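You operate a simulated robot arm through the tools that you are given. There is no shell and no other tool.

Carry out the task below with a simulated robot arm. There is one attempt and no reset: what you move stays moved.

JOB
Make up a 500 g gift basket on the black scale.
Fine: tare the basket on the pan, set the mark, nest the green-lid jar and black gift bag on its straw; the green lamp lights.

Only the result counts: the job must be done as asked and must still hold three seconds after the hand-in. Knocking over, shifting, dropping, spilling or breaking anything else fails it. A push-on lid holds only when it is set on centred and level and pressed home; a screw cap is set on level and turned clockwise until tight.

ROBOT AND FRAMES
A 6-joint arm with a two-finger gripper, fixed in place. Base frame: the origin is on the floor under the middle of its stand, x ahead of it, y to its left, z up. Lengths are in m, angles in degrees, forces in N, time in s.
It reaches about 1.417 m from its shoulder. Its first joint turns from -166.0 to 166.0 degrees. Payload 3.43 kg.
The TCP is the grasp point between the finger pads, 0.02 m short of the fingertips. In the tool frame z runs along the fingers and y along their closing line. The gripper opens to 0.19 m; its body begins 0.248 m behind the TCP.
Orientation is that of the tool frame in the base frame, as a unit quaternion [w, x, y, z]. With the fingers straight down and closing along the base's y, the tool's x points along the base's -x, its y along +y and its z along -z.

CONTROLS
- The arm moves only by the tool play_rows. Its argument "moves" is a list of rows, each an object (a shift or turn left out is 0, a gripper value left out holds the last) with "slide": the shift along the tool's x, y, z in m, a list of three; "rotation": the turn, a rotation vector about the tool's x, y, z in degrees, a list of three; "claw": the gripper command, from -1 (fully open) to 1 (shut), values between in proportion. In form: [{"slide": [tx, ty, tz], "rotation": [rx, ry, rz], "claw": claw}, ...]. A call has 1 to 20 rows; each row is the pose to reach, as a shift and turn from the pose commanded when the call began, along the tool's axes at that moment. A row lasts 0.2 s, in which the tool goes at most 0.05 m and 8.6 degrees; a call with a longer step from one row to the next is refused whole, and so is a gripper value outside its range. Where a pose cannot be reached the arm comes as near as it can. A force on the tool above 40 N (or 10 N above the force at the start of the call, whichever is more), or a blocked arm, ends the call early, and 0.2 s more pass. Each finger travels about 0.153 m/s and halts on what it meets, pressing with about 45 N; the grip force reading is that of the motor and also rises with nothing between the fingers. The clock runs only during rows and for 0.2 s after the last one: add rows that repeat a pose to give the fingers time. It gives the time, the measured TCP pose, the force on the tool (base axes), the opening and the grip force at its end, in the units of the frame above (readings bear some noise), with the torque about the TCP (base axes, N m) and any sound that the robot's microphone picked up.
- Cameras (640 x 400 px; columns grow to the right, rows downward): "scene" is fixed at [0.2162, 0.6422, 1.8127]; the picture's right is [-0.94, -0.34, 0.00], its down [-0.15, 0.43, -0.89] and it looks along [0.30, -0.84, -0.46] (base axes); focal length 341 px, centre (320, 200). "wrist" rides on the gripper at [0.07, -0.008, -0.288] in the tool frame; the picture's right is [0.12, 0.99, 0.00], its down [-0.96, 0.11, -0.25] and it looks along [-0.25, 0.03, 0.97] (tool axes); focal length 261 px, centre (320, 200). There is no depth. A picture from a camera that has moved, and an enlarged one, comes with that camera's place and axes in the base frame and with its lens. The place of the scene camera against the robot may be out by one fixed shift of up to 0.012 m in any direction.
- capture(camera): a new picture of that camera. The clock stands still meanwhile.
- raise_lower(by): moves the trunk up (or, below 0, down) by that many m; the arm rides with it, the base frame stays. It gives what a move gives, with no picture.
- enlarge(camera, box): a new picture of the part [left, top, right, bottom] of that camera's present view, enlarged. The clock stands still meanwhile.
- sign_off(): hands the job in; it is judged then, once.

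Nothing tells you positions but the pictures and the camera data. Unless the task says otherwise, let go and move clear before handing in.

The tools are called after "Emit:" as name(argument=value, ...) on one line, values as JSON. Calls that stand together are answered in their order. play_rows: Moves the arm, as the interface text tells. Its arguments: {"type":"object","properties":{"moves":{"type":"array","items":{"type":"object","properties":{"slide":{"type":"array","items":{"type":"number"}},"rotation":{"type":"array","items":{"type":"number"}},"claw":{"type":"number"}}}}},"required":["moves"]} The other tools are called the same way: raise_lower (by) moves the trunk up or down; capture (camera) takes a picture; enlarge (camera, box) takes an enlarged picture of a part of a camera's view; sign_off () hands the job in.

At the start:

```text
clock: 0.0
tcp_pos: [0.6907, -0.1831, 1.4574]
orientation: [0.0, -0.002, 1.0, 0.0]
contact_force: [0.4, -0.2, -0.6]
wrist_torque: [0.01, 0.02, -0.01]
opening: 0.1902
gripper_force: 0.1
trunk travel left (down, up): [-0.35, 0.09]
```

scene: 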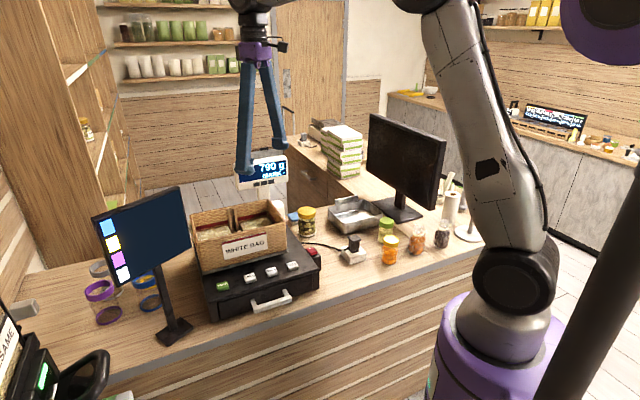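
wrist: 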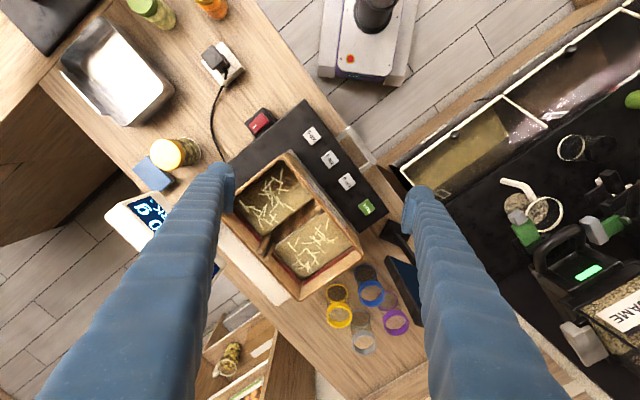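

I see a counter with a black scale carrying a basket with straw and a partition, several jars, and a display on a pole. I'll look closer at everything before moving.

Emit:
enlarge(camera="scene", box=[180, 140, 340, 240])

Emit:
enlarge(camera="scene", box=[180, 230, 340, 330])

Emit:
enlarge(camera="scene", box=[300, 180, 460, 280])

Emit:
enlarge(camera="scene", box=[0, 240, 220, 400])

Emit:
enlarge(camera="wrist", box=[200, 80, 400, 205])

Emit:
enlarge(camera="wrist", box=[400, 80, 640, 400])

```text
4.00 times, centred on (260, 190) of scene
camera zoom: at [0.2162, 0.6422, 1.8127], right [-0.94, -0.34, 0.0], down [-0.15, 0.43, -0.89], along [0.3, -0.84, -0.46], focal length 1365 px, centre (560, 240)
```

zoom: 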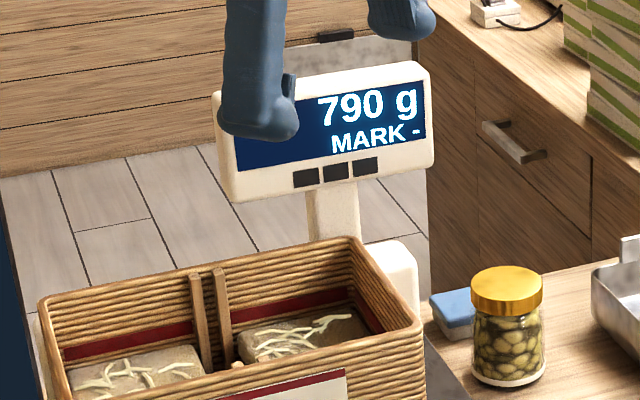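

```text
4.00 times, centred on (260, 280) of scene
camera zoom: at [0.2162, 0.6422, 1.8127], right [-0.94, -0.34, 0.0], down [-0.15, 0.43, -0.89], along [0.3, -0.84, -0.46], focal length 1365 px, centre (560, -120)
```

zoom: 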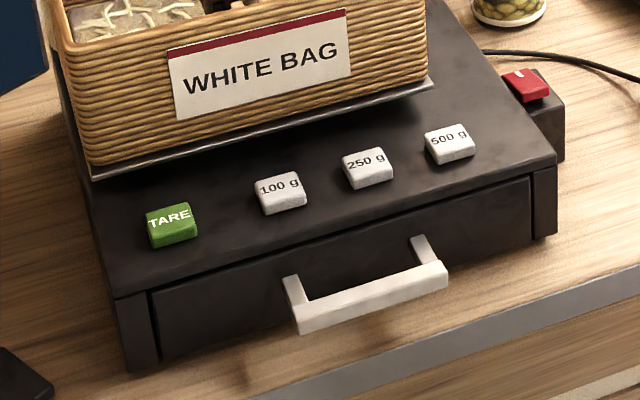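

```text
4.00 times, centred on (380, 230) of scene
camera zoom: at [0.2162, 0.6422, 1.8127], right [-0.94, -0.34, 0.0], down [-0.15, 0.43, -0.89], along [0.3, -0.84, -0.46], focal length 1365 px, centre (80, 80)
```

zoom: 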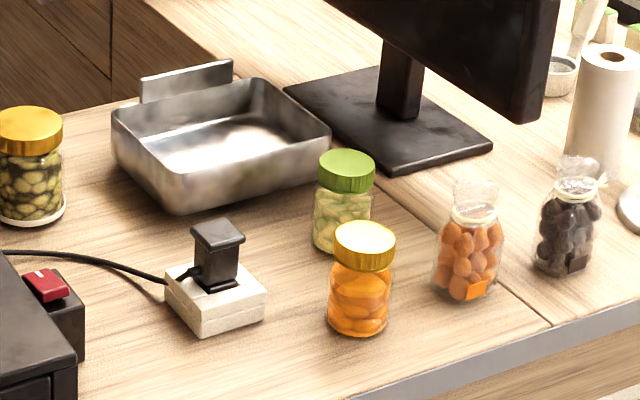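

```text
2.50 times, centred on (110, 320) of scene
camera zoom: at [0.2162, 0.6422, 1.8127], right [-0.94, -0.34, 0.0], down [-0.15, 0.43, -0.89], along [0.3, -0.84, -0.46], focal length 853 px, centre (845, -100)
```

zoom: 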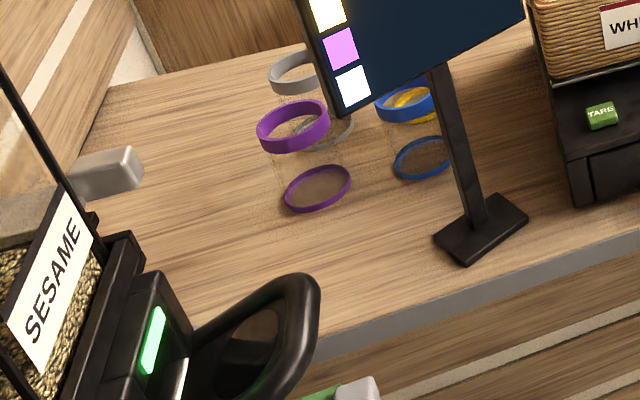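

```text
3.20 times, centred on (300, 142) of wrist
camera zoom: at [0.6213, -0.1923, 1.7458], right [-0.12, 0.99, 0.0], down [0.96, 0.12, 0.25], along [0.24, 0.03, -0.97], focal length 834 px, centre (384, 384)
```

zoom: 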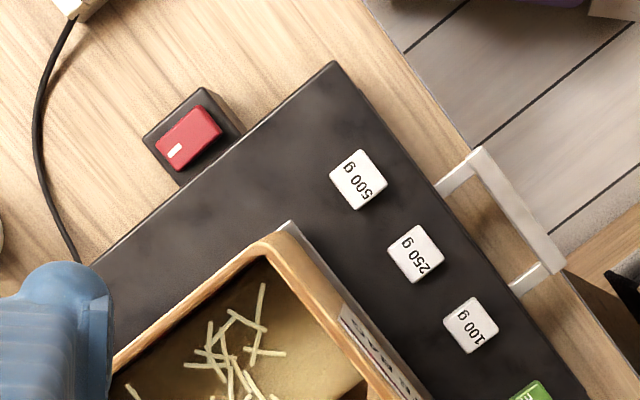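

```text
1.25 times, centred on (520, 240) of wrist
camera zoom: at [0.6213, -0.1923, 1.7458], right [-0.12, 0.99, 0.0], down [0.96, 0.12, 0.25], along [0.24, 0.03, -0.97], focal length 326 px, centre (70, 150)
```

zoom: 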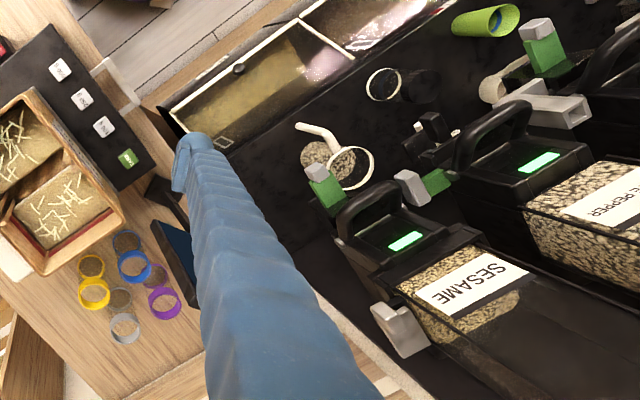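

The scale reads 790 g with no mark set, and TARE / 100 / 250 / 500 keys lie along the front of the scale (TARE near (0.79, -0.05, 1.07), 500 g near (0.63, -0.21)). Next I move the wrist camera high over the jars to locate the green-lid jar and the black bag.

Emit:
play_rows(moves=[{"slide": [0.03, -0.035, 0]}, {"slide": [0.06, -0.07, 0]}, {"slide": [0.09, -0.105, 0]}, {"slide": [0.12, -0.14, 0]}, {"slide": [0.15, -0.175, 0]}, {"slide": [0.18, -0.21, 0]}, {"slide": [0.21, -0.245, 0]}, {"slide": [0.24, -0.28, 0]}, {"slide": [0.27, -0.315, 0]}, {"slide": [0.3, -0.35, 0]}, {"slide": [0.33, -0.385, 0]}, {"slide": [0.34, -0.4, 0]}])

Emit:
capture(camera="wrist")

Emit:
capture(camera="scene")

```text
clock: 2.6
tcp_pos: [0.3507, -0.5868, 1.458]
orientation: [-0.001, 0.0, 1.0, 0.001]
contact_force: [0.7, -0.6, 0.1]
wrist_torque: [0.06, 0.04, 0.02]
opening: 0.19
gripper_force: 0.2
trunk travel left (down, up): [-0.35, 0.09]
```

```text
taken
camera wrist: at [0.2819, -0.5945, 1.7464], right [-0.12, 0.99, 0.0], down [0.96, 0.12, 0.25], along [0.24, 0.03, -0.97], focal length 261 px, centre (320, 200)
```

wrist: 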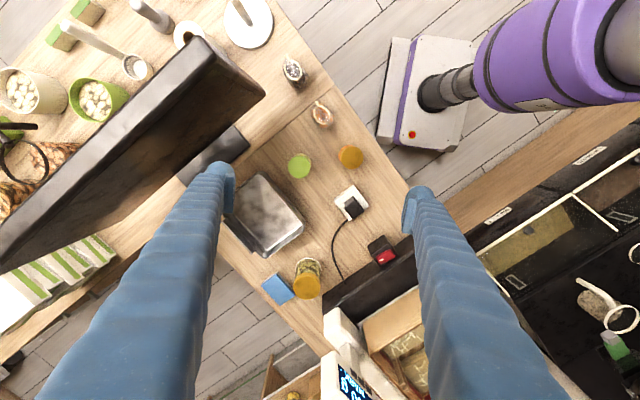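

```text
taken
```

scene: 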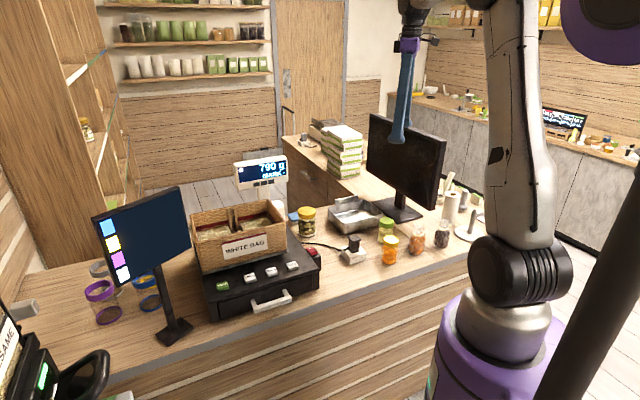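

The black bag (dark contents) is near (0.14, -0.73), the green-lid jar near (0.37, -0.64). I'll zoom in to refine before touching anything.

Emit:
enlarge(camera="wrist", box=[240, 40, 400, 140])

Emit:
enlarge(camera="wrist", box=[230, 120, 390, 220])

Emit:
enlarge(camera="scene", box=[380, 190, 480, 260])

Emit:
enlarge(camera="scene", box=[180, 140, 340, 240])

```text
4.00 times, centred on (320, 90) of wrist
camera zoom: at [0.2819, -0.5945, 1.7464], right [-0.12, 0.99, 0.0], down [0.96, 0.12, 0.25], along [0.24, 0.03, -0.97], focal length 1043 px, centre (320, 640)
```

zoom: 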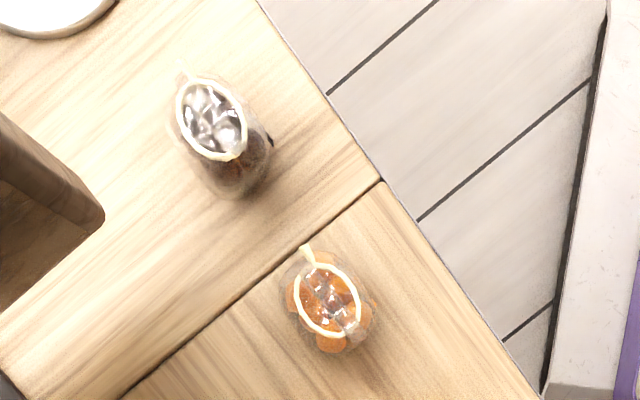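

```text
4.00 times, centred on (310, 170) of wrist
camera zoom: at [0.2819, -0.5945, 1.7464], right [-0.12, 0.99, 0.0], down [0.96, 0.12, 0.25], along [0.24, 0.03, -0.97], focal length 1043 px, centre (360, 320)
```

zoom: 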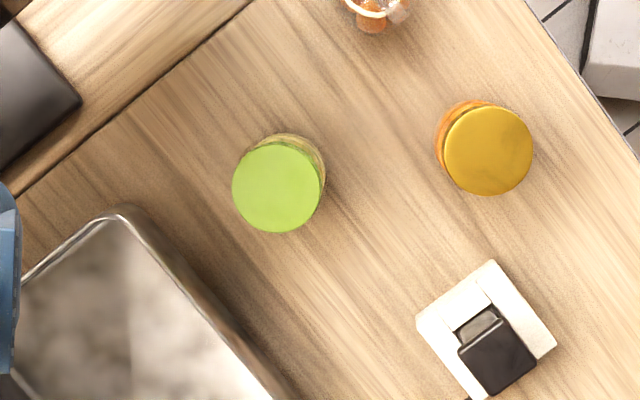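

```text
5.71 times, centred on (430, 225) of scene
camera zoom: at [0.2162, 0.6422, 1.8127], right [-0.94, -0.34, 0.0], down [-0.15, 0.43, -0.89], along [0.3, -0.84, -0.46], focal length 1950 px, centre (-309, 57)
```

zoom: 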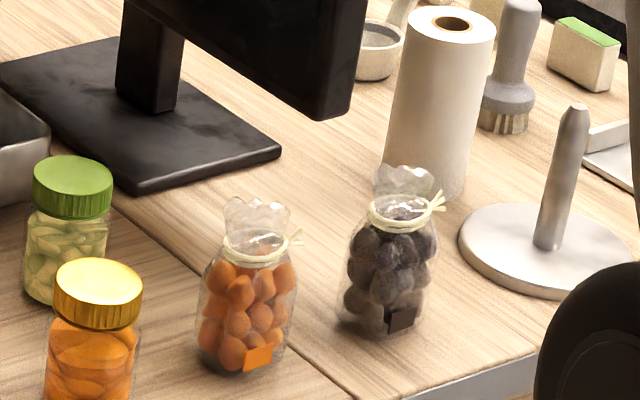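

```text
4.00 times, centred on (260, 190) of scene
camera zoom: at [0.2162, 0.6422, 1.8127], right [-0.94, -0.34, 0.0], down [-0.15, 0.43, -0.89], along [0.3, -0.84, -0.46], focal length 1365 px, centre (560, 240)
```

zoom: 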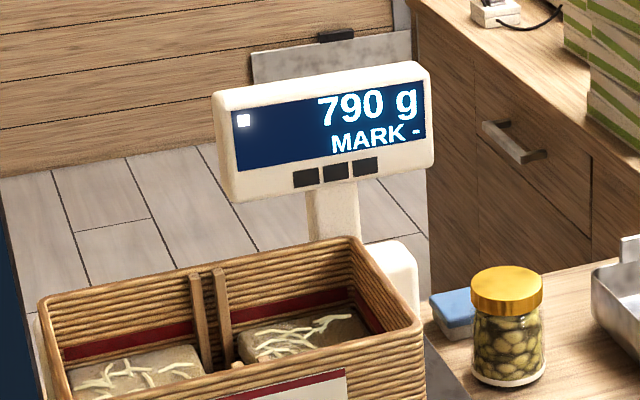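

Now I'll close the fingers up here to see their closed shape, ready for pressing keys.

Emit:
play_rows(moves=[{"claw": 1}, {"claw": 1}, {"claw": 1}, {"claw": 1}, {"claw": 1}])

Emit:
capture(camera="wrist")

Emit:
enlarge(camera="scene", box=[320, 0, 500, 160])

```text
clock: 3.8
tcp_pos: [0.3512, -0.5845, 1.4582]
orientation: [-0.001, -0.001, 1.0, 0.0]
contact_force: [-0.2, -0.1, 0.0]
wrist_torque: [-0.03, -0.01, 0.01]
opening: 0.0002
gripper_force: 34.7
trunk travel left (down, up): [-0.35, 0.09]
```

```text
taken
camera wrist: at [0.2818, -0.5935, 1.747], right [-0.12, 0.99, 0.0], down [0.96, 0.12, 0.25], along [0.25, 0.03, -0.97], focal length 261 px, centre (320, 200)
```

wrist: 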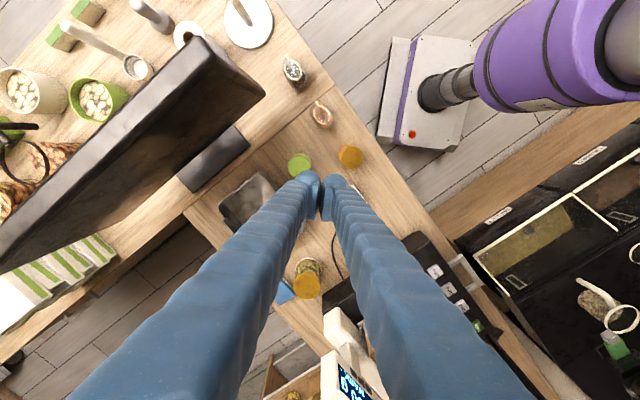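

```text
2.50 times, centred on (410, 80) of scene
camera zoom: at [0.2162, 0.6422, 1.8127], right [-0.94, -0.34, 0.0], down [-0.15, 0.43, -0.89], along [0.3, -0.84, -0.46], focal length 853 px, centre (95, 500)
```

zoom: 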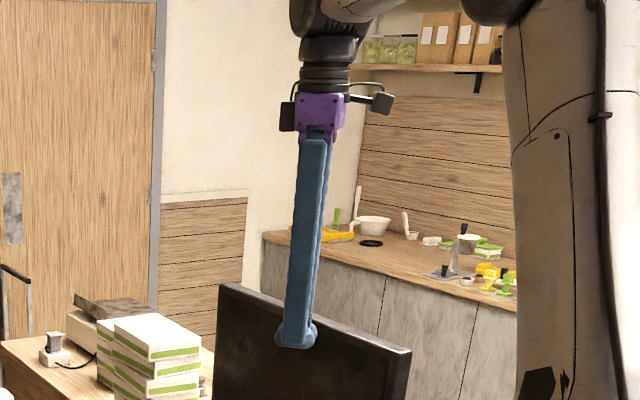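

The closed tips form a narrow point at the TCP. I move over the TARE key, turning the tool 45° so it lines up with the scale's front edge.

Emit:
play_rows(moves=[{"slide": [-0.0294, 0.0358, 0], "rotation": [0, 0, 3]}, {"slide": [-0.0588, 0.0716, 0], "rotation": [0, 0, 6]}, {"slide": [-0.0882, 0.1074, 0], "rotation": [0, 0, 9]}, {"slide": [-0.1176, 0.1432, 0], "rotation": [0, 0, 12]}, {"slide": [-0.147, 0.179, 0], "rotation": [0, 0, 15]}, {"slide": [-0.1764, 0.2148, 0], "rotation": [0, 0, 18]}, {"slide": [-0.2058, 0.2506, 0], "rotation": [0, 0, 21]}, {"slide": [-0.2352, 0.2864, 0], "rotation": [0, 0, 24]}, {"slide": [-0.2646, 0.3222, 0], "rotation": [0, 0, 27]}, {"slide": [-0.294, 0.358, 0], "rotation": [0, 0, 30]}, {"slide": [-0.3234, 0.3938, 0], "rotation": [0, 0, 33]}, {"slide": [-0.3528, 0.4296, 0], "rotation": [0, 0, 36]}, {"slide": [-0.3822, 0.4654, 0], "rotation": [0, 0, 39]}, {"slide": [-0.4116, 0.5012, 0], "rotation": [0, 0, 42]}, {"slide": [-0.441, 0.537, 0], "rotation": [0, 0, 45]}])

Emit:
capture(camera="wrist")

Emit:
capture(camera="scene")

```text
clock: 7.0
tcp_pos: [0.7953, -0.0454, 1.4559]
orientation: [-0.002, 0.383, 0.924, -0.001]
contact_force: [-0.1, 0.2, -0.6]
wrist_torque: [-0.1, 0.12, -0.03]
opening: 0.0
gripper_force: 34.1
trunk travel left (down, up): [-0.35, 0.09]
```

```text
taken
camera wrist: at [0.7409, -0.0005, 1.7431], right [0.62, 0.79, 0.0], down [0.76, -0.6, 0.25], along [0.19, -0.15, -0.97], focal length 261 px, centre (320, 200)
```

wrist: 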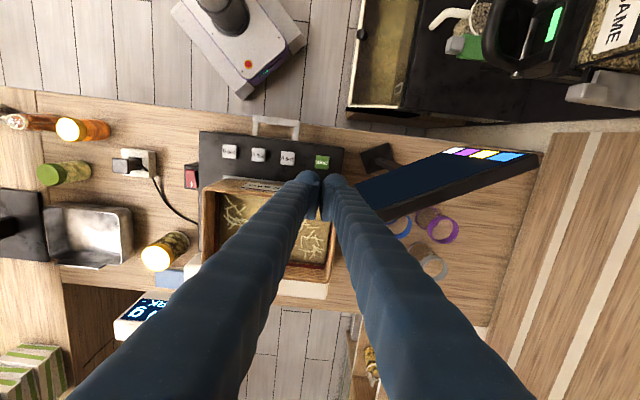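

```text
taken
```

scene: 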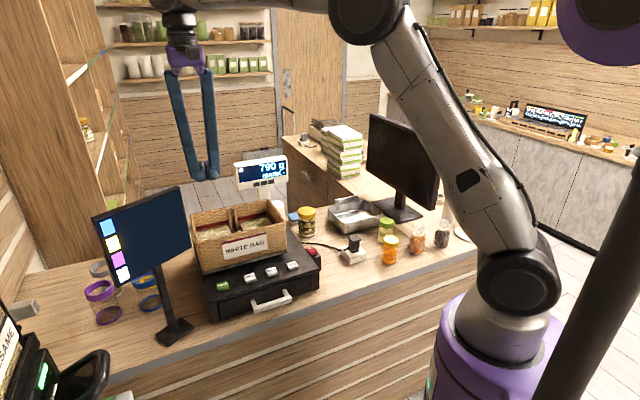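

TARE lies just in front of the tips, but the tilted touch-screen's edge is close on the right. I'll zoom in to judge the clearance.

Emit:
enlarge(camera="wrist", box=[190, 100, 390, 225])

Emit:
enlarge(camera="wrist", box=[290, 110, 560, 280])

Emit:
enlarge(camera="scene", box=[80, 140, 320, 340])

```text
3.20 times, centred on (290, 162) of wrist
camera zoom: at [0.7409, -0.0005, 1.7431], right [0.62, 0.79, 0.0], down [0.76, -0.6, 0.25], along [0.19, -0.15, -0.97], focal length 834 px, centre (416, 320)
```

zoom: 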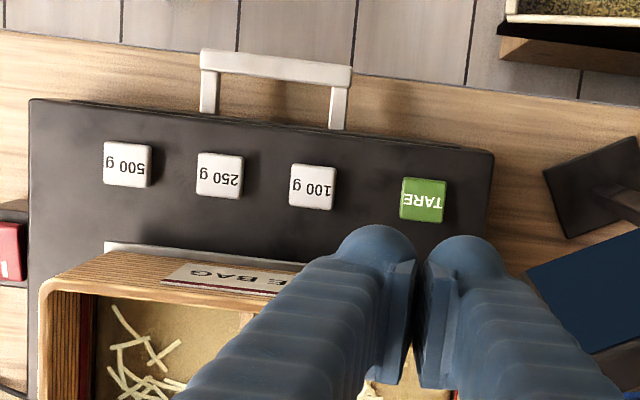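

```text
2.35 times, centred on (425, 195) of wrist
camera zoom: at [0.7409, -0.0005, 1.7431], right [0.62, 0.79, 0.0], down [0.76, -0.6, 0.25], along [0.19, -0.15, -0.97], focal length 613 px, centre (73, 212)
```

zoom: 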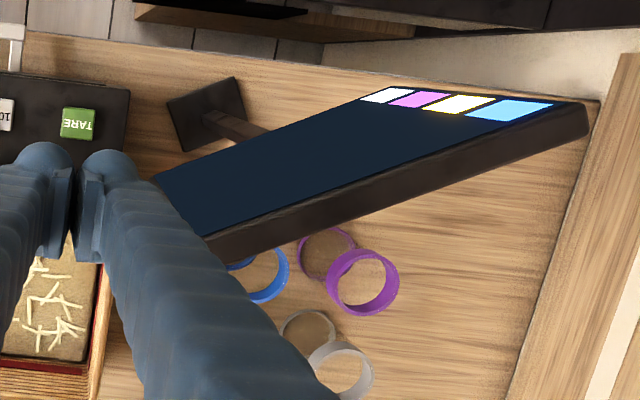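

```text
2.00 times, centred on (200, 240) of scene
camera zoom: at [0.2162, 0.6422, 1.8127], right [-0.94, -0.34, 0.0], down [-0.15, 0.43, -0.89], along [0.3, -0.84, -0.46], focal length 682 px, centre (560, 120)
```

zoom: 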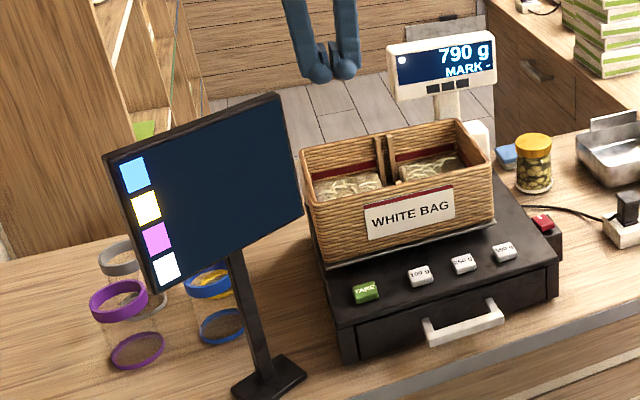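

The touch-screen's edge stands only about 6 cm beside TARE and reaches higher than the gripper body would be, so a straight-down press is risky. I check the gripper's bulk before choosing a lean.

Emit:
enlarge(camera="scene", box=[120, 0, 280, 200])

```text
2.00 times, centred on (200, 100) of scene
camera zoom: at [0.2162, 0.6422, 1.8127], right [-0.94, -0.34, 0.0], down [-0.15, 0.43, -0.89], along [0.3, -0.84, -0.46], focal length 682 px, centre (560, 400)
```

zoom: 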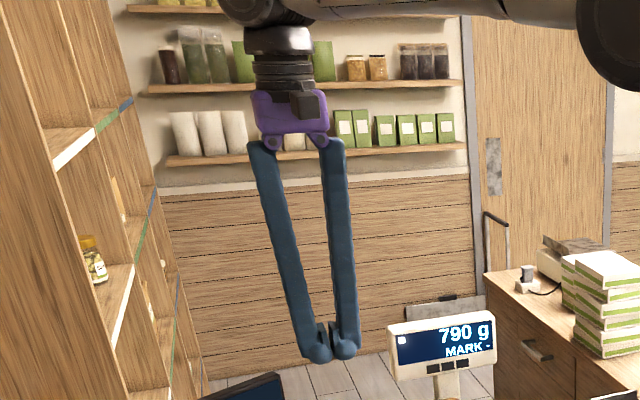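

I'll lean the tool 25° toward the scale's front and approach TARE along the tool's own axis, so the tool stays away from the screen and basket. First, back off to the front and lean at height.

Emit:
play_rows(moves=[{"slide": [0.03, 0.001, 0], "rotation": [0, -5, 0]}, {"slide": [0.06, 0.002, 0], "rotation": [0, -10, 0]}, {"slide": [0.09, 0.003, 0], "rotation": [0, -15, 0]}, {"slide": [0.12, 0.004, 0], "rotation": [0, -20, 0]}, {"slide": [0.15, 0.006, 0], "rotation": [0, -25, 0]}, {"slide": [0.1575, 0.006, 0], "rotation": [0, -25, 0]}])

Emit:
capture(camera="wrist")

Emit:
capture(camera="scene")

```text
clock: 8.4
tcp_pos: [0.6856, 0.0707, 1.4574]
orientation: [0.2, 0.373, 0.902, -0.083]
contact_force: [0.6, 1.0, -1.2]
wrist_torque: [-0.11, 0.07, -0.06]
opening: 0.0
gripper_force: 33.9
trunk travel left (down, up): [-0.35, 0.09]
```

```text
taken
camera wrist: at [0.5488, 0.196, 1.6892], right [0.62, 0.78, -0.05], down [0.63, -0.46, 0.63], along [0.47, -0.43, -0.77], focal length 261 px, centre (320, 200)
```

wrist: 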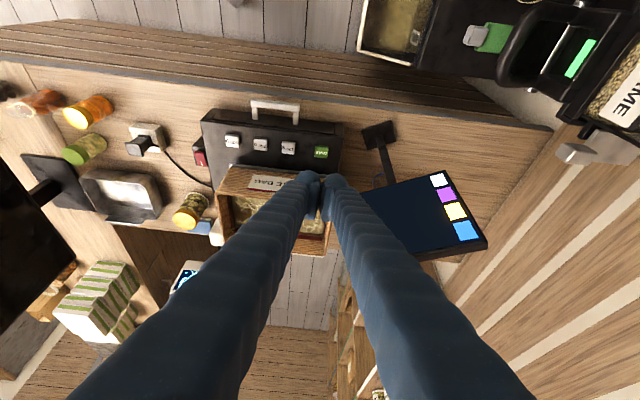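

```text
taken
```

scene: 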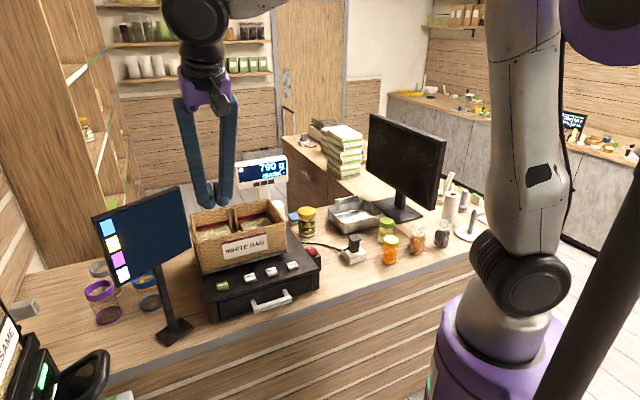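

Emit:
enlarge(camera="wrist", box=[200, 100, 400, 225])

```text
3.20 times, centred on (300, 162) of wrist
camera zoom: at [0.5488, 0.196, 1.6892], right [0.62, 0.78, -0.05], down [0.63, -0.46, 0.63], along [0.47, -0.43, -0.77], focal length 834 px, centre (384, 320)
```

zoom: 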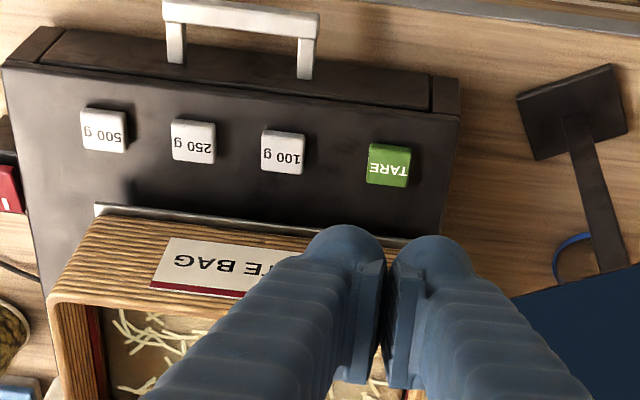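

TARE sits right on the tool's approach line. I'll advance to just above it.

Emit:
play_rows(moves=[{"slide": [0.011, 0.001, 0.045]}, {"slide": [0.011, 0.001, 0.09]}, {"slide": [0.011, 0.001, 0.135]}, {"slide": [0.011, 0.001, 0.18]}, {"slide": [0.011, 0.001, 0.225]}, {"slide": [0.011, 0.001, 0.27]}, {"slide": [0.011, 0.001, 0.31]}, {"slide": [0.011, 0.001, 0.335]}])

Emit:
enlarge(camera="wrist", box=[200, 100, 400, 225])

Emit:
enlarge(camera="scene", box=[80, 140, 320, 340])

```text
clock: 10.2
tcp_pos: [0.7796, -0.0244, 1.1498]
orientation: [0.199, 0.373, 0.902, -0.082]
contact_force: [0.3, 1.1, 0.6]
wrist_torque: [-0.02, 0.04, 0.01]
opening: 0.0
gripper_force: 34.7
trunk travel left (down, up): [-0.35, 0.09]
```

```text
3.20 times, centred on (300, 162) of wrist
camera zoom: at [0.6439, 0.1015, 1.382], right [0.62, 0.78, -0.05], down [0.63, -0.46, 0.63], along [0.47, -0.43, -0.77], focal length 834 px, centre (384, 320)
```

zoom: 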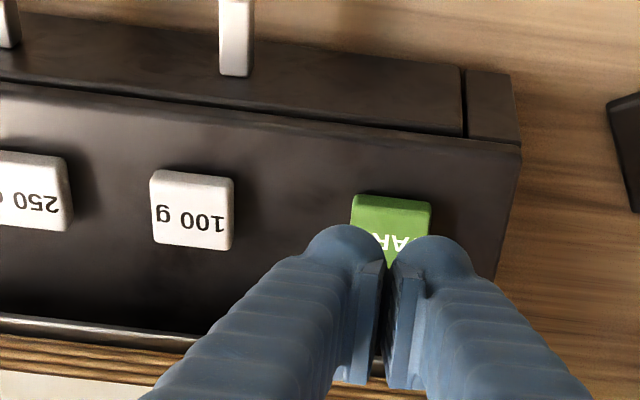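

```text
2.00 times, centred on (200, 240) of scene
camera zoom: at [0.2162, 0.6422, 1.8127], right [-0.94, -0.34, 0.0], down [-0.15, 0.43, -0.89], along [0.3, -0.84, -0.46], focal length 682 px, centre (560, 120)
```

zoom: 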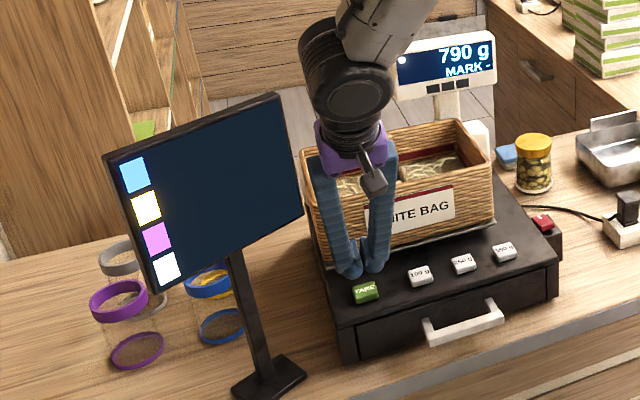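

The tips are lined up just above TARE. I'll come down to near contact, then press in small steps.

Emit:
play_rows(moves=[{"slide": [0, 0.001, 0.03]}, {"slide": [0, 0.001, 0.045]}, {"slide": [0, 0.001, 0.05]}, {"slide": [0, 0.001, 0.054]}])

Emit:
enlarge(camera="scene", box=[180, 130, 320, 330])

```text
clock: 11.2
tcp_pos: [0.7957, -0.0396, 1.1018]
orientation: [0.2, 0.373, 0.902, -0.083]
contact_force: [-0.7, -0.1, 0.9]
wrist_torque: [0.01, -0.01, 0.01]
opening: 0.0001
gripper_force: 34.3
trunk travel left (down, up): [-0.35, 0.09]
```

```text
2.00 times, centred on (250, 230) of scene
camera zoom: at [0.2162, 0.6422, 1.8127], right [-0.94, -0.34, 0.0], down [-0.15, 0.43, -0.89], along [0.3, -0.84, -0.46], focal length 682 px, centre (460, 140)
```

zoom: 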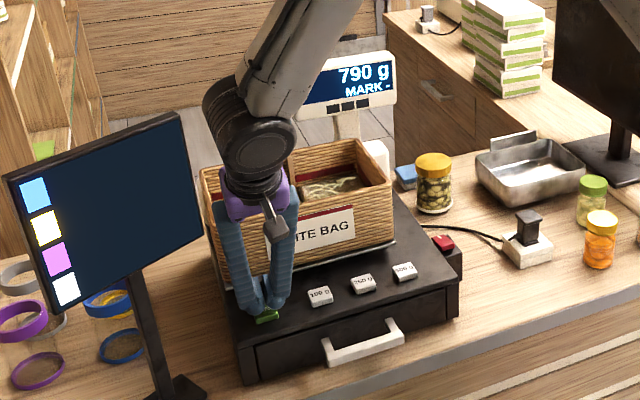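

Emit:
play_rows(moves=[{"slide": [0, 0, 0.003]}, {"slide": [0, 0, 0.006]}, {"slide": [0, 0, 0.009]}])

Emit:
enlarge(camera="scene", box=[180, 130, 320, 330])

Emit:
enlarge(camera="wrist", box=[200, 100, 400, 225])

```text
clock: 12.0
tcp_pos: [0.7976, -0.0422, 1.0934]
orientation: [0.199, 0.374, 0.902, -0.084]
contact_force: [0.1, 0.2, 0.3]
wrist_torque: [0.0, -0.01, -0.01]
opening: 0.0
gripper_force: 34.7
trunk travel left (down, up): [-0.35, 0.09]
```

```text
2.00 times, centred on (250, 230) of scene
camera zoom: at [0.2162, 0.6422, 1.8127], right [-0.94, -0.34, 0.0], down [-0.15, 0.43, -0.89], along [0.3, -0.84, -0.46], focal length 682 px, centre (460, 140)
```

zoom: 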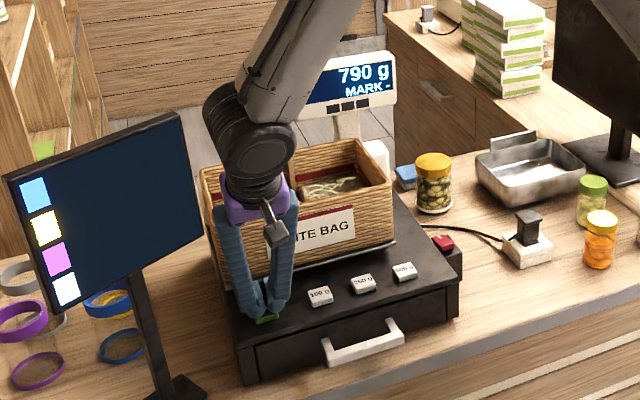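

```text
3.20 times, centred on (300, 162) of wrist
camera zoom: at [0.6614, 0.0829, 1.3239], right [0.62, 0.78, -0.05], down [0.63, -0.46, 0.63], along [0.47, -0.43, -0.77], focal length 834 px, centre (384, 320)
```

zoom: 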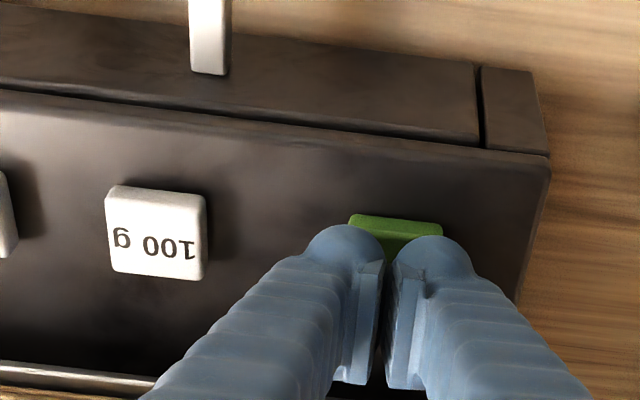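

No contact yet; continuing down in small steps.

Emit:
play_rows(moves=[{"slide": [0, 0, 0.003]}, {"slide": [0, 0, 0.006]}, {"slide": [0, 0, 0.008]}])

Emit:
enlarge(camera="scene", box=[180, 130, 320, 330])

```text
clock: 12.8
tcp_pos: [0.8001, -0.0445, 1.0857]
orientation: [0.2, 0.374, 0.902, -0.083]
contact_force: [-1.3, -0.4, 2.4]
wrist_torque: [0.01, 0.02, -0.01]
opening: 0.006
gripper_force: 34.7
trunk travel left (down, up): [-0.35, 0.09]
heard: click
```

```text
2.00 times, centred on (250, 230) of scene
camera zoom: at [0.2162, 0.6422, 1.8127], right [-0.94, -0.34, 0.0], down [-0.15, 0.43, -0.89], along [0.3, -0.84, -0.46], focal length 682 px, centre (460, 140)
```

zoom: 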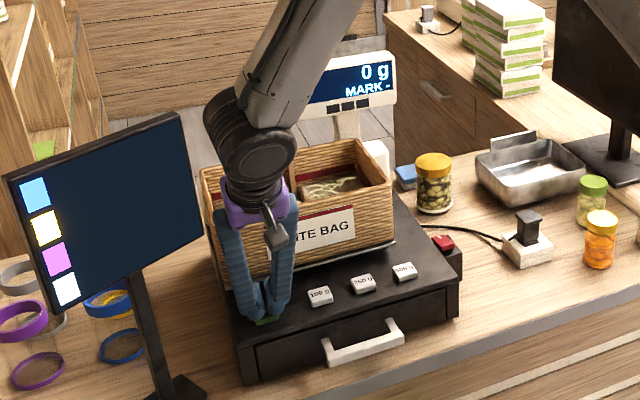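

TARE clicked and the display now reads 0 g. I retract along the tool axis and shift sideways 0.242 m to the 500 g key.

Emit:
play_rows(moves=[{"slide": [0, 0, -0.02]}, {"slide": [0, 0, -0.06]}, {"slide": [0, -0.045, -0.065]}, {"slide": [0, -0.09, -0.065]}, {"slide": [0, -0.135, -0.065]}, {"slide": [0, -0.18, -0.065]}, {"slide": [0, -0.225, -0.065]}, {"slide": [0, -0.242, -0.065]}])

Emit:
enlarge(camera="wrist", box=[200, 100, 400, 225])

Emit:
enlarge(camera="scene", box=[180, 130, 320, 330])

```text
clock: 14.6
tcp_pos: [0.6116, -0.196, 1.1465]
orientation: [0.2, 0.373, 0.902, -0.083]
contact_force: [-0.8, 0.1, 0.2]
wrist_torque: [0.06, 0.0, -0.01]
opening: 0.0
gripper_force: 34.4
trunk travel left (down, up): [-0.35, 0.09]
```

```text
3.20 times, centred on (300, 162) of wrist
camera zoom: at [0.4742, -0.0716, 1.3778], right [0.63, 0.78, -0.05], down [0.63, -0.46, 0.63], along [0.47, -0.43, -0.77], focal length 834 px, centre (384, 320)
```

zoom: 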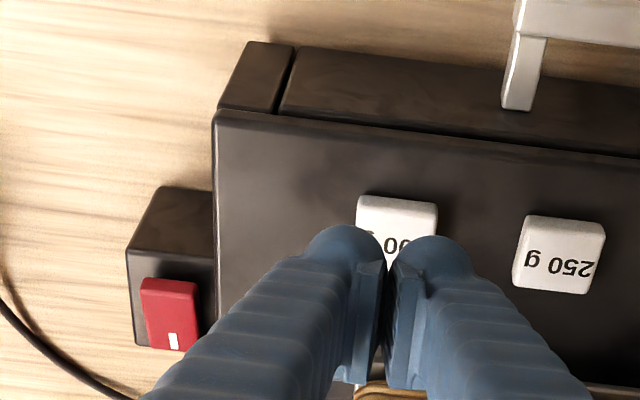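

```text
2.00 times, centred on (250, 230) of scene
camera zoom: at [0.2162, 0.6422, 1.8127], right [-0.94, -0.34, 0.0], down [-0.15, 0.43, -0.89], along [0.3, -0.84, -0.46], focal length 682 px, centre (460, 140)
```

zoom: 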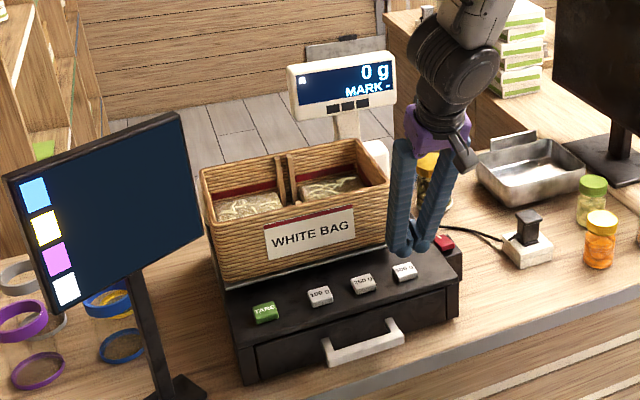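

The 500 g key is centred under the tips. I'll press it the same way.

Emit:
play_rows(moves=[{"slide": [0, 0.002, 0.03]}, {"slide": [0, 0.002, 0.048]}, {"slide": [0, 0.002, 0.054]}, {"slide": [0, 0.002, 0.058]}, {"slide": [0, 0.002, 0.061]}, {"slide": [0, 0.002, 0.064]}, {"slide": [0, 0.002, 0.066]}])

Emit:
enlarge(camera="scene", box=[180, 130, 320, 330])

```text
clock: 16.2
tcp_pos: [0.6299, -0.215, 1.085]
orientation: [0.2, 0.373, 0.902, -0.083]
contact_force: [-0.2, 0.7, 1.8]
wrist_torque: [0.07, 0.01, 0.02]
opening: 0.0061
gripper_force: 34.3
trunk travel left (down, up): [-0.35, 0.09]
heard: click
```

```text
2.00 times, centred on (250, 230) of scene
camera zoom: at [0.2162, 0.6422, 1.8127], right [-0.94, -0.34, 0.0], down [-0.15, 0.43, -0.89], along [0.3, -0.84, -0.46], focal length 682 px, centre (460, 140)
```

zoom: 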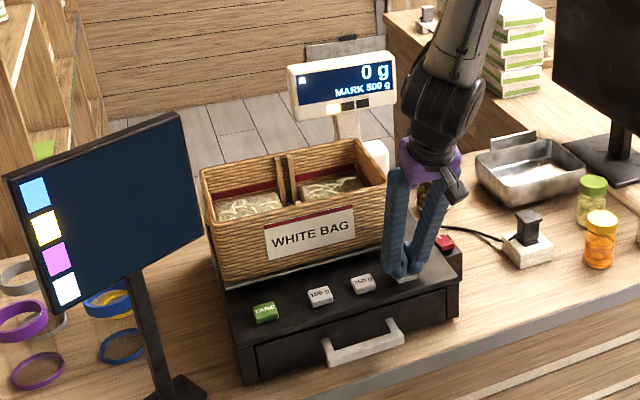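

MARK 500 g is set and a lamp (below mark) is lit. I retract along the tool axis to a safe height and straighten the tool.

Emit:
play_rows(moves=[{"slide": [0, 0, -0.03]}, {"slide": [0, 0, -0.07]}, {"slide": [0, 0, -0.115]}, {"slide": [0, 0, -0.16]}, {"slide": [0, 0, -0.205]}, {"slide": [0, 0, -0.25]}, {"slide": [0, 0, -0.295]}, {"slide": [0, 0, -0.34]}, {"slide": [0, 0, -0.385]}, {"slide": [0, 0, -0.41], "rotation": [0, 5, 0]}, {"slide": [0, 0, -0.41], "rotation": [0, 12, 0]}, {"slide": [0, 0, -0.41], "rotation": [0, 19, 0]}, {"slide": [0, 0, -0.41], "rotation": [0, 25, 0]}])

Emit:
capture(camera="wrist")

Emit:
enlarge(camera="scene", box=[180, 140, 320, 240])

```text
clock: 19.0
tcp_pos: [0.5086, -0.0949, 1.4577]
orientation: [-0.002, 0.382, 0.924, -0.001]
contact_force: [0.5, -0.5, 0.1]
wrist_torque: [0.06, 0.11, 0.02]
opening: 0.0
gripper_force: 34.7
trunk travel left (down, up): [-0.35, 0.09]
```

```text
taken
camera wrist: at [0.4546, -0.0495, 1.7449], right [0.62, 0.79, 0.0], down [0.76, -0.6, 0.24], along [0.19, -0.15, -0.97], focal length 261 px, centre (320, 200)
```

wrist: 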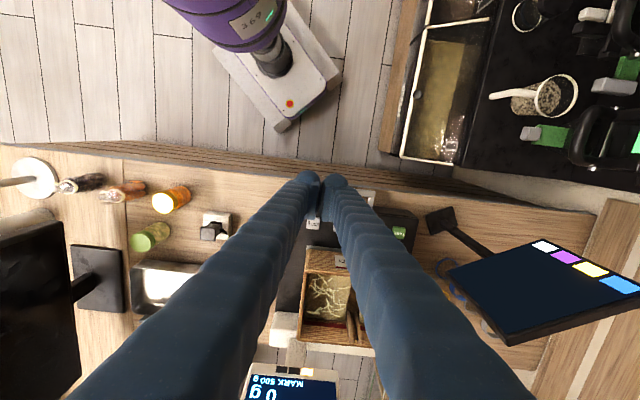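

```text
4.00 times, centred on (250, 190) of scene
camera zoom: at [0.2162, 0.6422, 1.8127], right [-0.94, -0.34, 0.0], down [-0.15, 0.43, -0.89], along [0.3, -0.84, -0.46], focal length 1365 px, centre (600, 240)
```

zoom: 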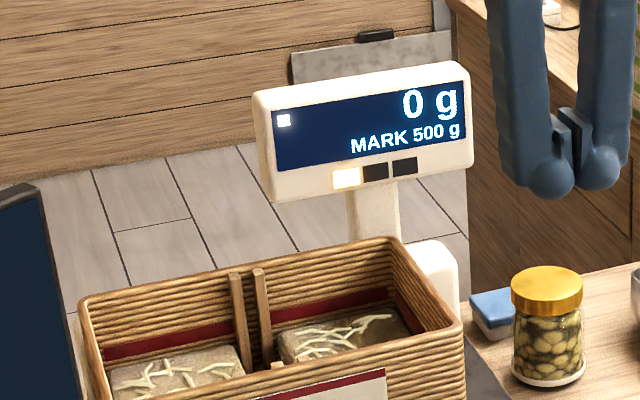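

Next I open the fingers and move above the basket to see its interior clearly between them (staying well above the display and touch-screen).

Emit:
play_rows(moves=[{"slide": [-0.042, 0.0155, 0], "claw": 1}, {"slide": [-0.084, 0.031, 0], "claw": 1}, {"slide": [-0.126, 0.0465, 0], "claw": 1}, {"slide": [-0.168, 0.062, 0], "claw": 1}, {"slide": [-0.21, 0.0775, 0], "claw": 1}, {"slide": [-0.252, 0.093, 0], "claw": 1}, {"slide": [-0.294, 0.1085, 0], "claw": 1}, {"slide": [-0.336, 0.124, 0], "claw": 0}, {"slide": [-0.373, 0.14, 0], "claw": 0}, {"slide": [-0.373, 0.14, 0], "claw": 0}, {"slide": [-0.373, 0.14, 0], "claw": 0}])

Emit:
capture(camera="wrist")

Emit:
capture(camera="scene")

```text
clock: 21.4
tcp_pos: [0.8654, -0.2543, 1.4507]
orientation: [-0.002, 0.382, 0.924, -0.001]
contact_force: [1.0, 0.0, -0.1]
wrist_torque: [0.02, 0.15, -0.01]
opening: 0.0949
gripper_force: 0.1
out of reach, approached as far as the arm can: row 9, 10, 11
trunk travel left (down, up): [-0.35, 0.09]
```

```text
taken
camera wrist: at [0.8122, -0.211, 1.7382], right [0.62, 0.79, 0.0], down [0.76, -0.6, 0.24], along [0.19, -0.15, -0.97], focal length 261 px, centre (320, 200)
```

wrist: 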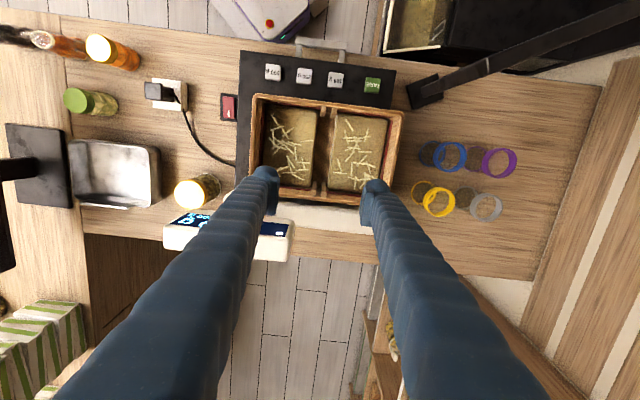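

```text
taken
```

scene: 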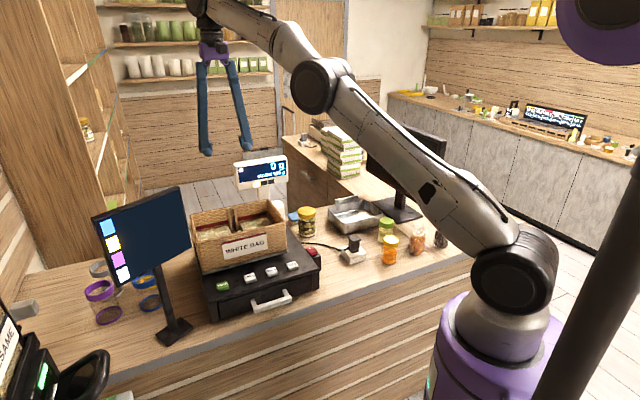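

I have a clear view of the basket: two straw-lined compartments separated by a front-to-back partition. Zooming in to measure.

Emit:
enlarge(camera="wrist", box=[230, 70, 420, 220])

Emit:
enlarge(camera="scene", box=[180, 180, 310, 280])

```text
2.67 times, centred on (325, 145) of wrist
camera zoom: at [0.8122, -0.211, 1.7382], right [0.62, 0.79, 0.0], down [0.76, -0.6, 0.24], along [0.19, -0.15, -0.97], focal length 695 px, centre (307, 347)
```

zoom: 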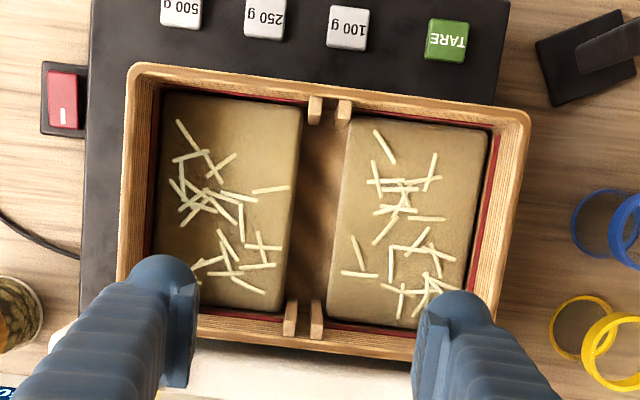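

```text
4.00 times, centred on (245, 230) of scene
camera zoom: at [0.2162, 0.6422, 1.8127], right [-0.94, -0.34, 0.0], down [-0.15, 0.43, -0.89], along [0.3, -0.84, -0.46], focal length 1365 px, centre (620, 80)
```

zoom: 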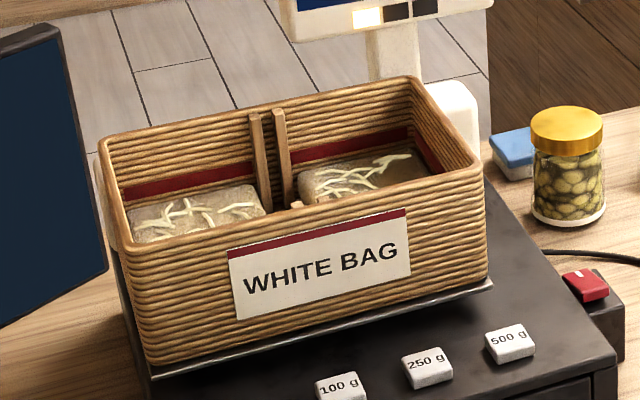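

The straw pads lie at about z=1.14 with the rim near 1.205. Now I go over to the green-lid jar at about (0.375, -0.637), staying high, and look again.

Emit:
play_rows(moves=[{"slide": [0.0054, -0.044, 0], "claw": -0.2}, {"slide": [0.0108, -0.088, 0]}, {"slide": [0.0162, -0.132, 0]}, {"slide": [0.0216, -0.176, 0]}, {"slide": [0.027, -0.22, 0]}, {"slide": [0.0324, -0.264, 0]}, {"slide": [0.0378, -0.308, 0]}, {"slide": [0.0432, -0.352, 0]}, {"slide": [0.0486, -0.396, 0]}, {"slide": [0.054, -0.44, 0]}, {"slide": [0.0594, -0.484, 0]}, {"slide": [0.0648, -0.528, 0]}, {"slide": [0.0702, -0.572, 0]}, {"slide": [0.0757, -0.617, 0]}])

Emit:
capture(camera="wrist")

Emit:
capture(camera="scene")

```text
clock: 24.4
tcp_pos: [0.37, -0.6386, 1.4535]
orientation: [0.0, 0.382, 0.924, 0.0]
contact_force: [-1.2, 0.1, 0.0]
wrist_torque: [0.04, -0.11, 0.0]
opening: 0.1141
gripper_force: 0.1
trunk travel left (down, up): [-0.35, 0.09]
```

```text
taken
camera wrist: at [0.315, -0.5949, 1.7429], right [0.62, 0.79, 0.0], down [0.76, -0.6, 0.25], along [0.2, -0.15, -0.97], focal length 261 px, centre (320, 200)
```

wrist: 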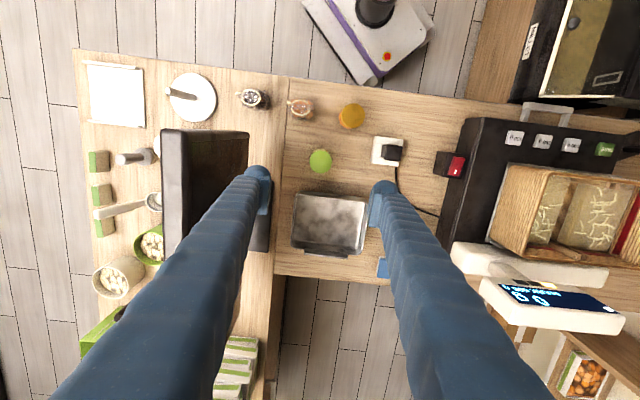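

```text
taken
```

scene: 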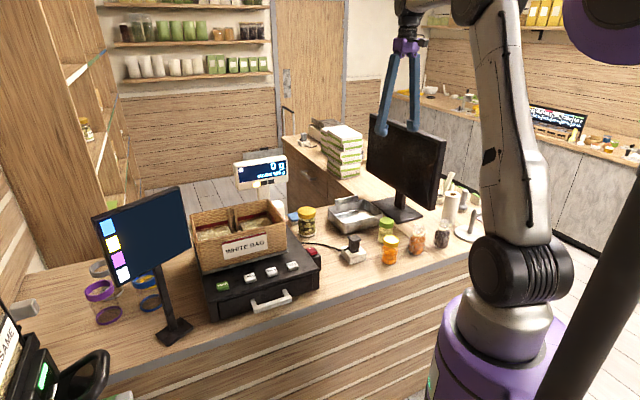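

Emit:
enlarge(camera="wrist", box=[230, 80, 410, 200])

```text
3.33 times, centred on (320, 140) of wrist
camera zoom: at [0.315, -0.5949, 1.7429], right [0.62, 0.79, 0.0], down [0.76, -0.6, 0.25], along [0.2, -0.15, -0.97], focal length 869 px, centre (320, 400)
```

zoom: 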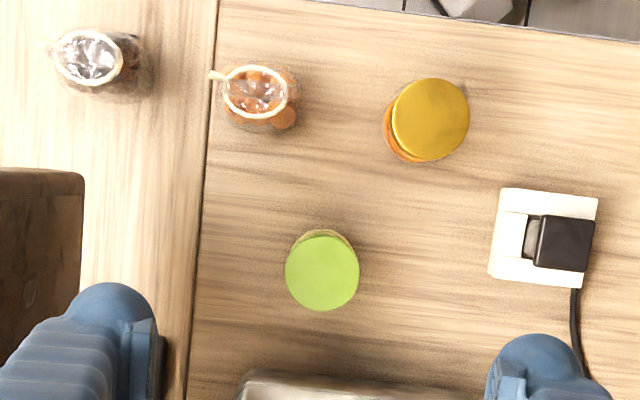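

The jar is directly below the TCP. I descend to just above the lid and recheck.

Emit:
play_rows(moves=[{"slide": [-0.003, 0.0015, 0.045]}, {"slide": [-0.003, 0.0015, 0.09]}, {"slide": [-0.003, 0.0015, 0.135]}, {"slide": [-0.003, 0.0015, 0.18]}, {"slide": [-0.003, 0.0015, 0.225]}, {"slide": [-0.003, 0.0015, 0.27]}, {"slide": [-0.003, 0.0015, 0.305]}, {"slide": [-0.003, 0.0015, 0.325]}])

Emit:
capture(camera="wrist")

Emit:
enlarge(camera="scene", box=[320, 130, 480, 280])

```text
clock: 26.2
tcp_pos: [0.378, -0.6394, 1.1281]
orientation: [0.0, 0.383, 0.924, 0.0]
contact_force: [0.3, 0.3, -0.5]
wrist_torque: [-0.02, -0.02, -0.02]
opening: 0.1145
gripper_force: 0.2
trunk travel left (down, up): [-0.35, 0.09]
```

```text
taken
camera wrist: at [0.3225, -0.5957, 1.4156], right [0.62, 0.79, 0.0], down [0.76, -0.6, 0.25], along [0.19, -0.15, -0.97], focal length 261 px, centre (320, 200)
```

wrist: 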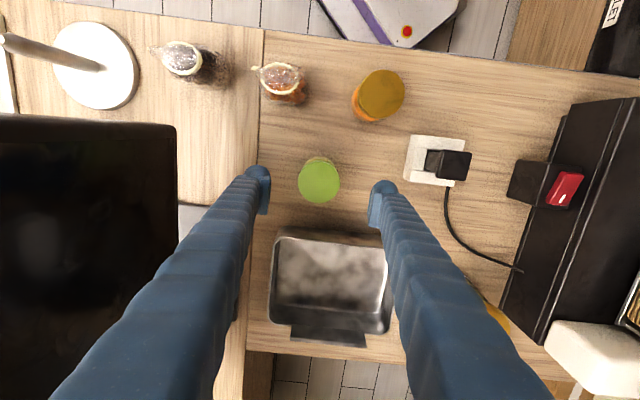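

```text
2.67 times, centred on (400, 205) of scene
camera zoom: at [0.2162, 0.6422, 1.8127], right [-0.94, -0.34, 0.0], down [-0.15, 0.43, -0.89], along [0.3, -0.84, -0.46], focal length 910 px, centre (107, 187)
```

zoom: 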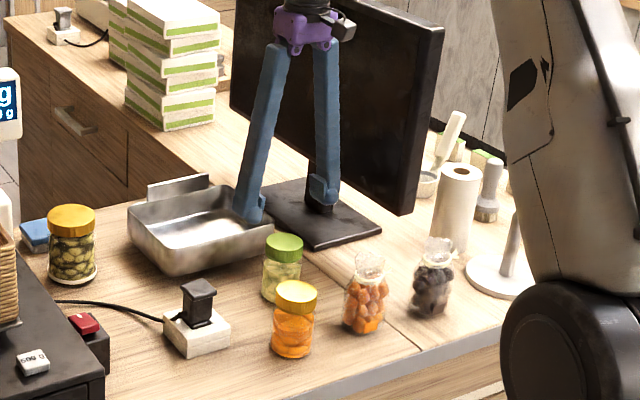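

Emit:
enlarge(camera="wrist", box=[240, 130, 400, 230])

Emit:
enlarge(camera="scene", box=[360, 190, 430, 250])

```text
4.00 times, centred on (320, 180) of wrist
camera zoom: at [0.3225, -0.5957, 1.4156], right [0.62, 0.79, 0.0], down [0.76, -0.6, 0.25], along [0.19, -0.15, -0.97], focal length 1043 px, centre (320, 280)
```

zoom: 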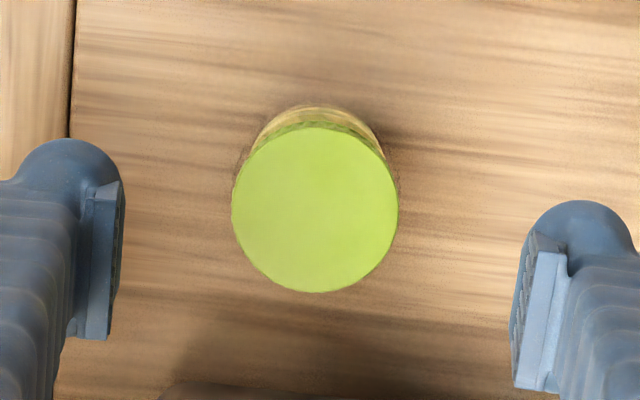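

```text
6.67 times, centred on (395, 220) of scene
camera zoom: at [0.2162, 0.6422, 1.8127], right [-0.94, -0.34, 0.0], down [-0.15, 0.43, -0.89], along [0.3, -0.84, -0.46], focal length 2275 px, centre (-180, 67)
```

zoom: 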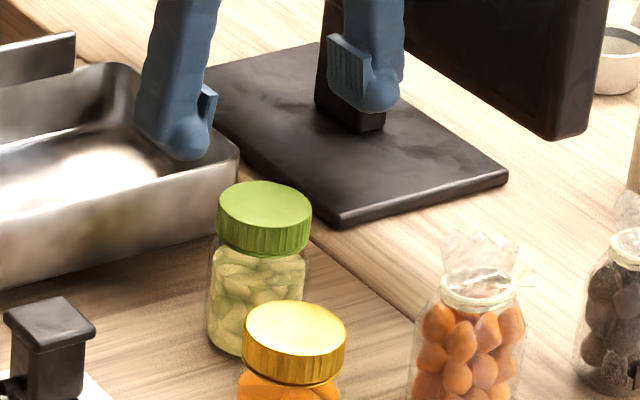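

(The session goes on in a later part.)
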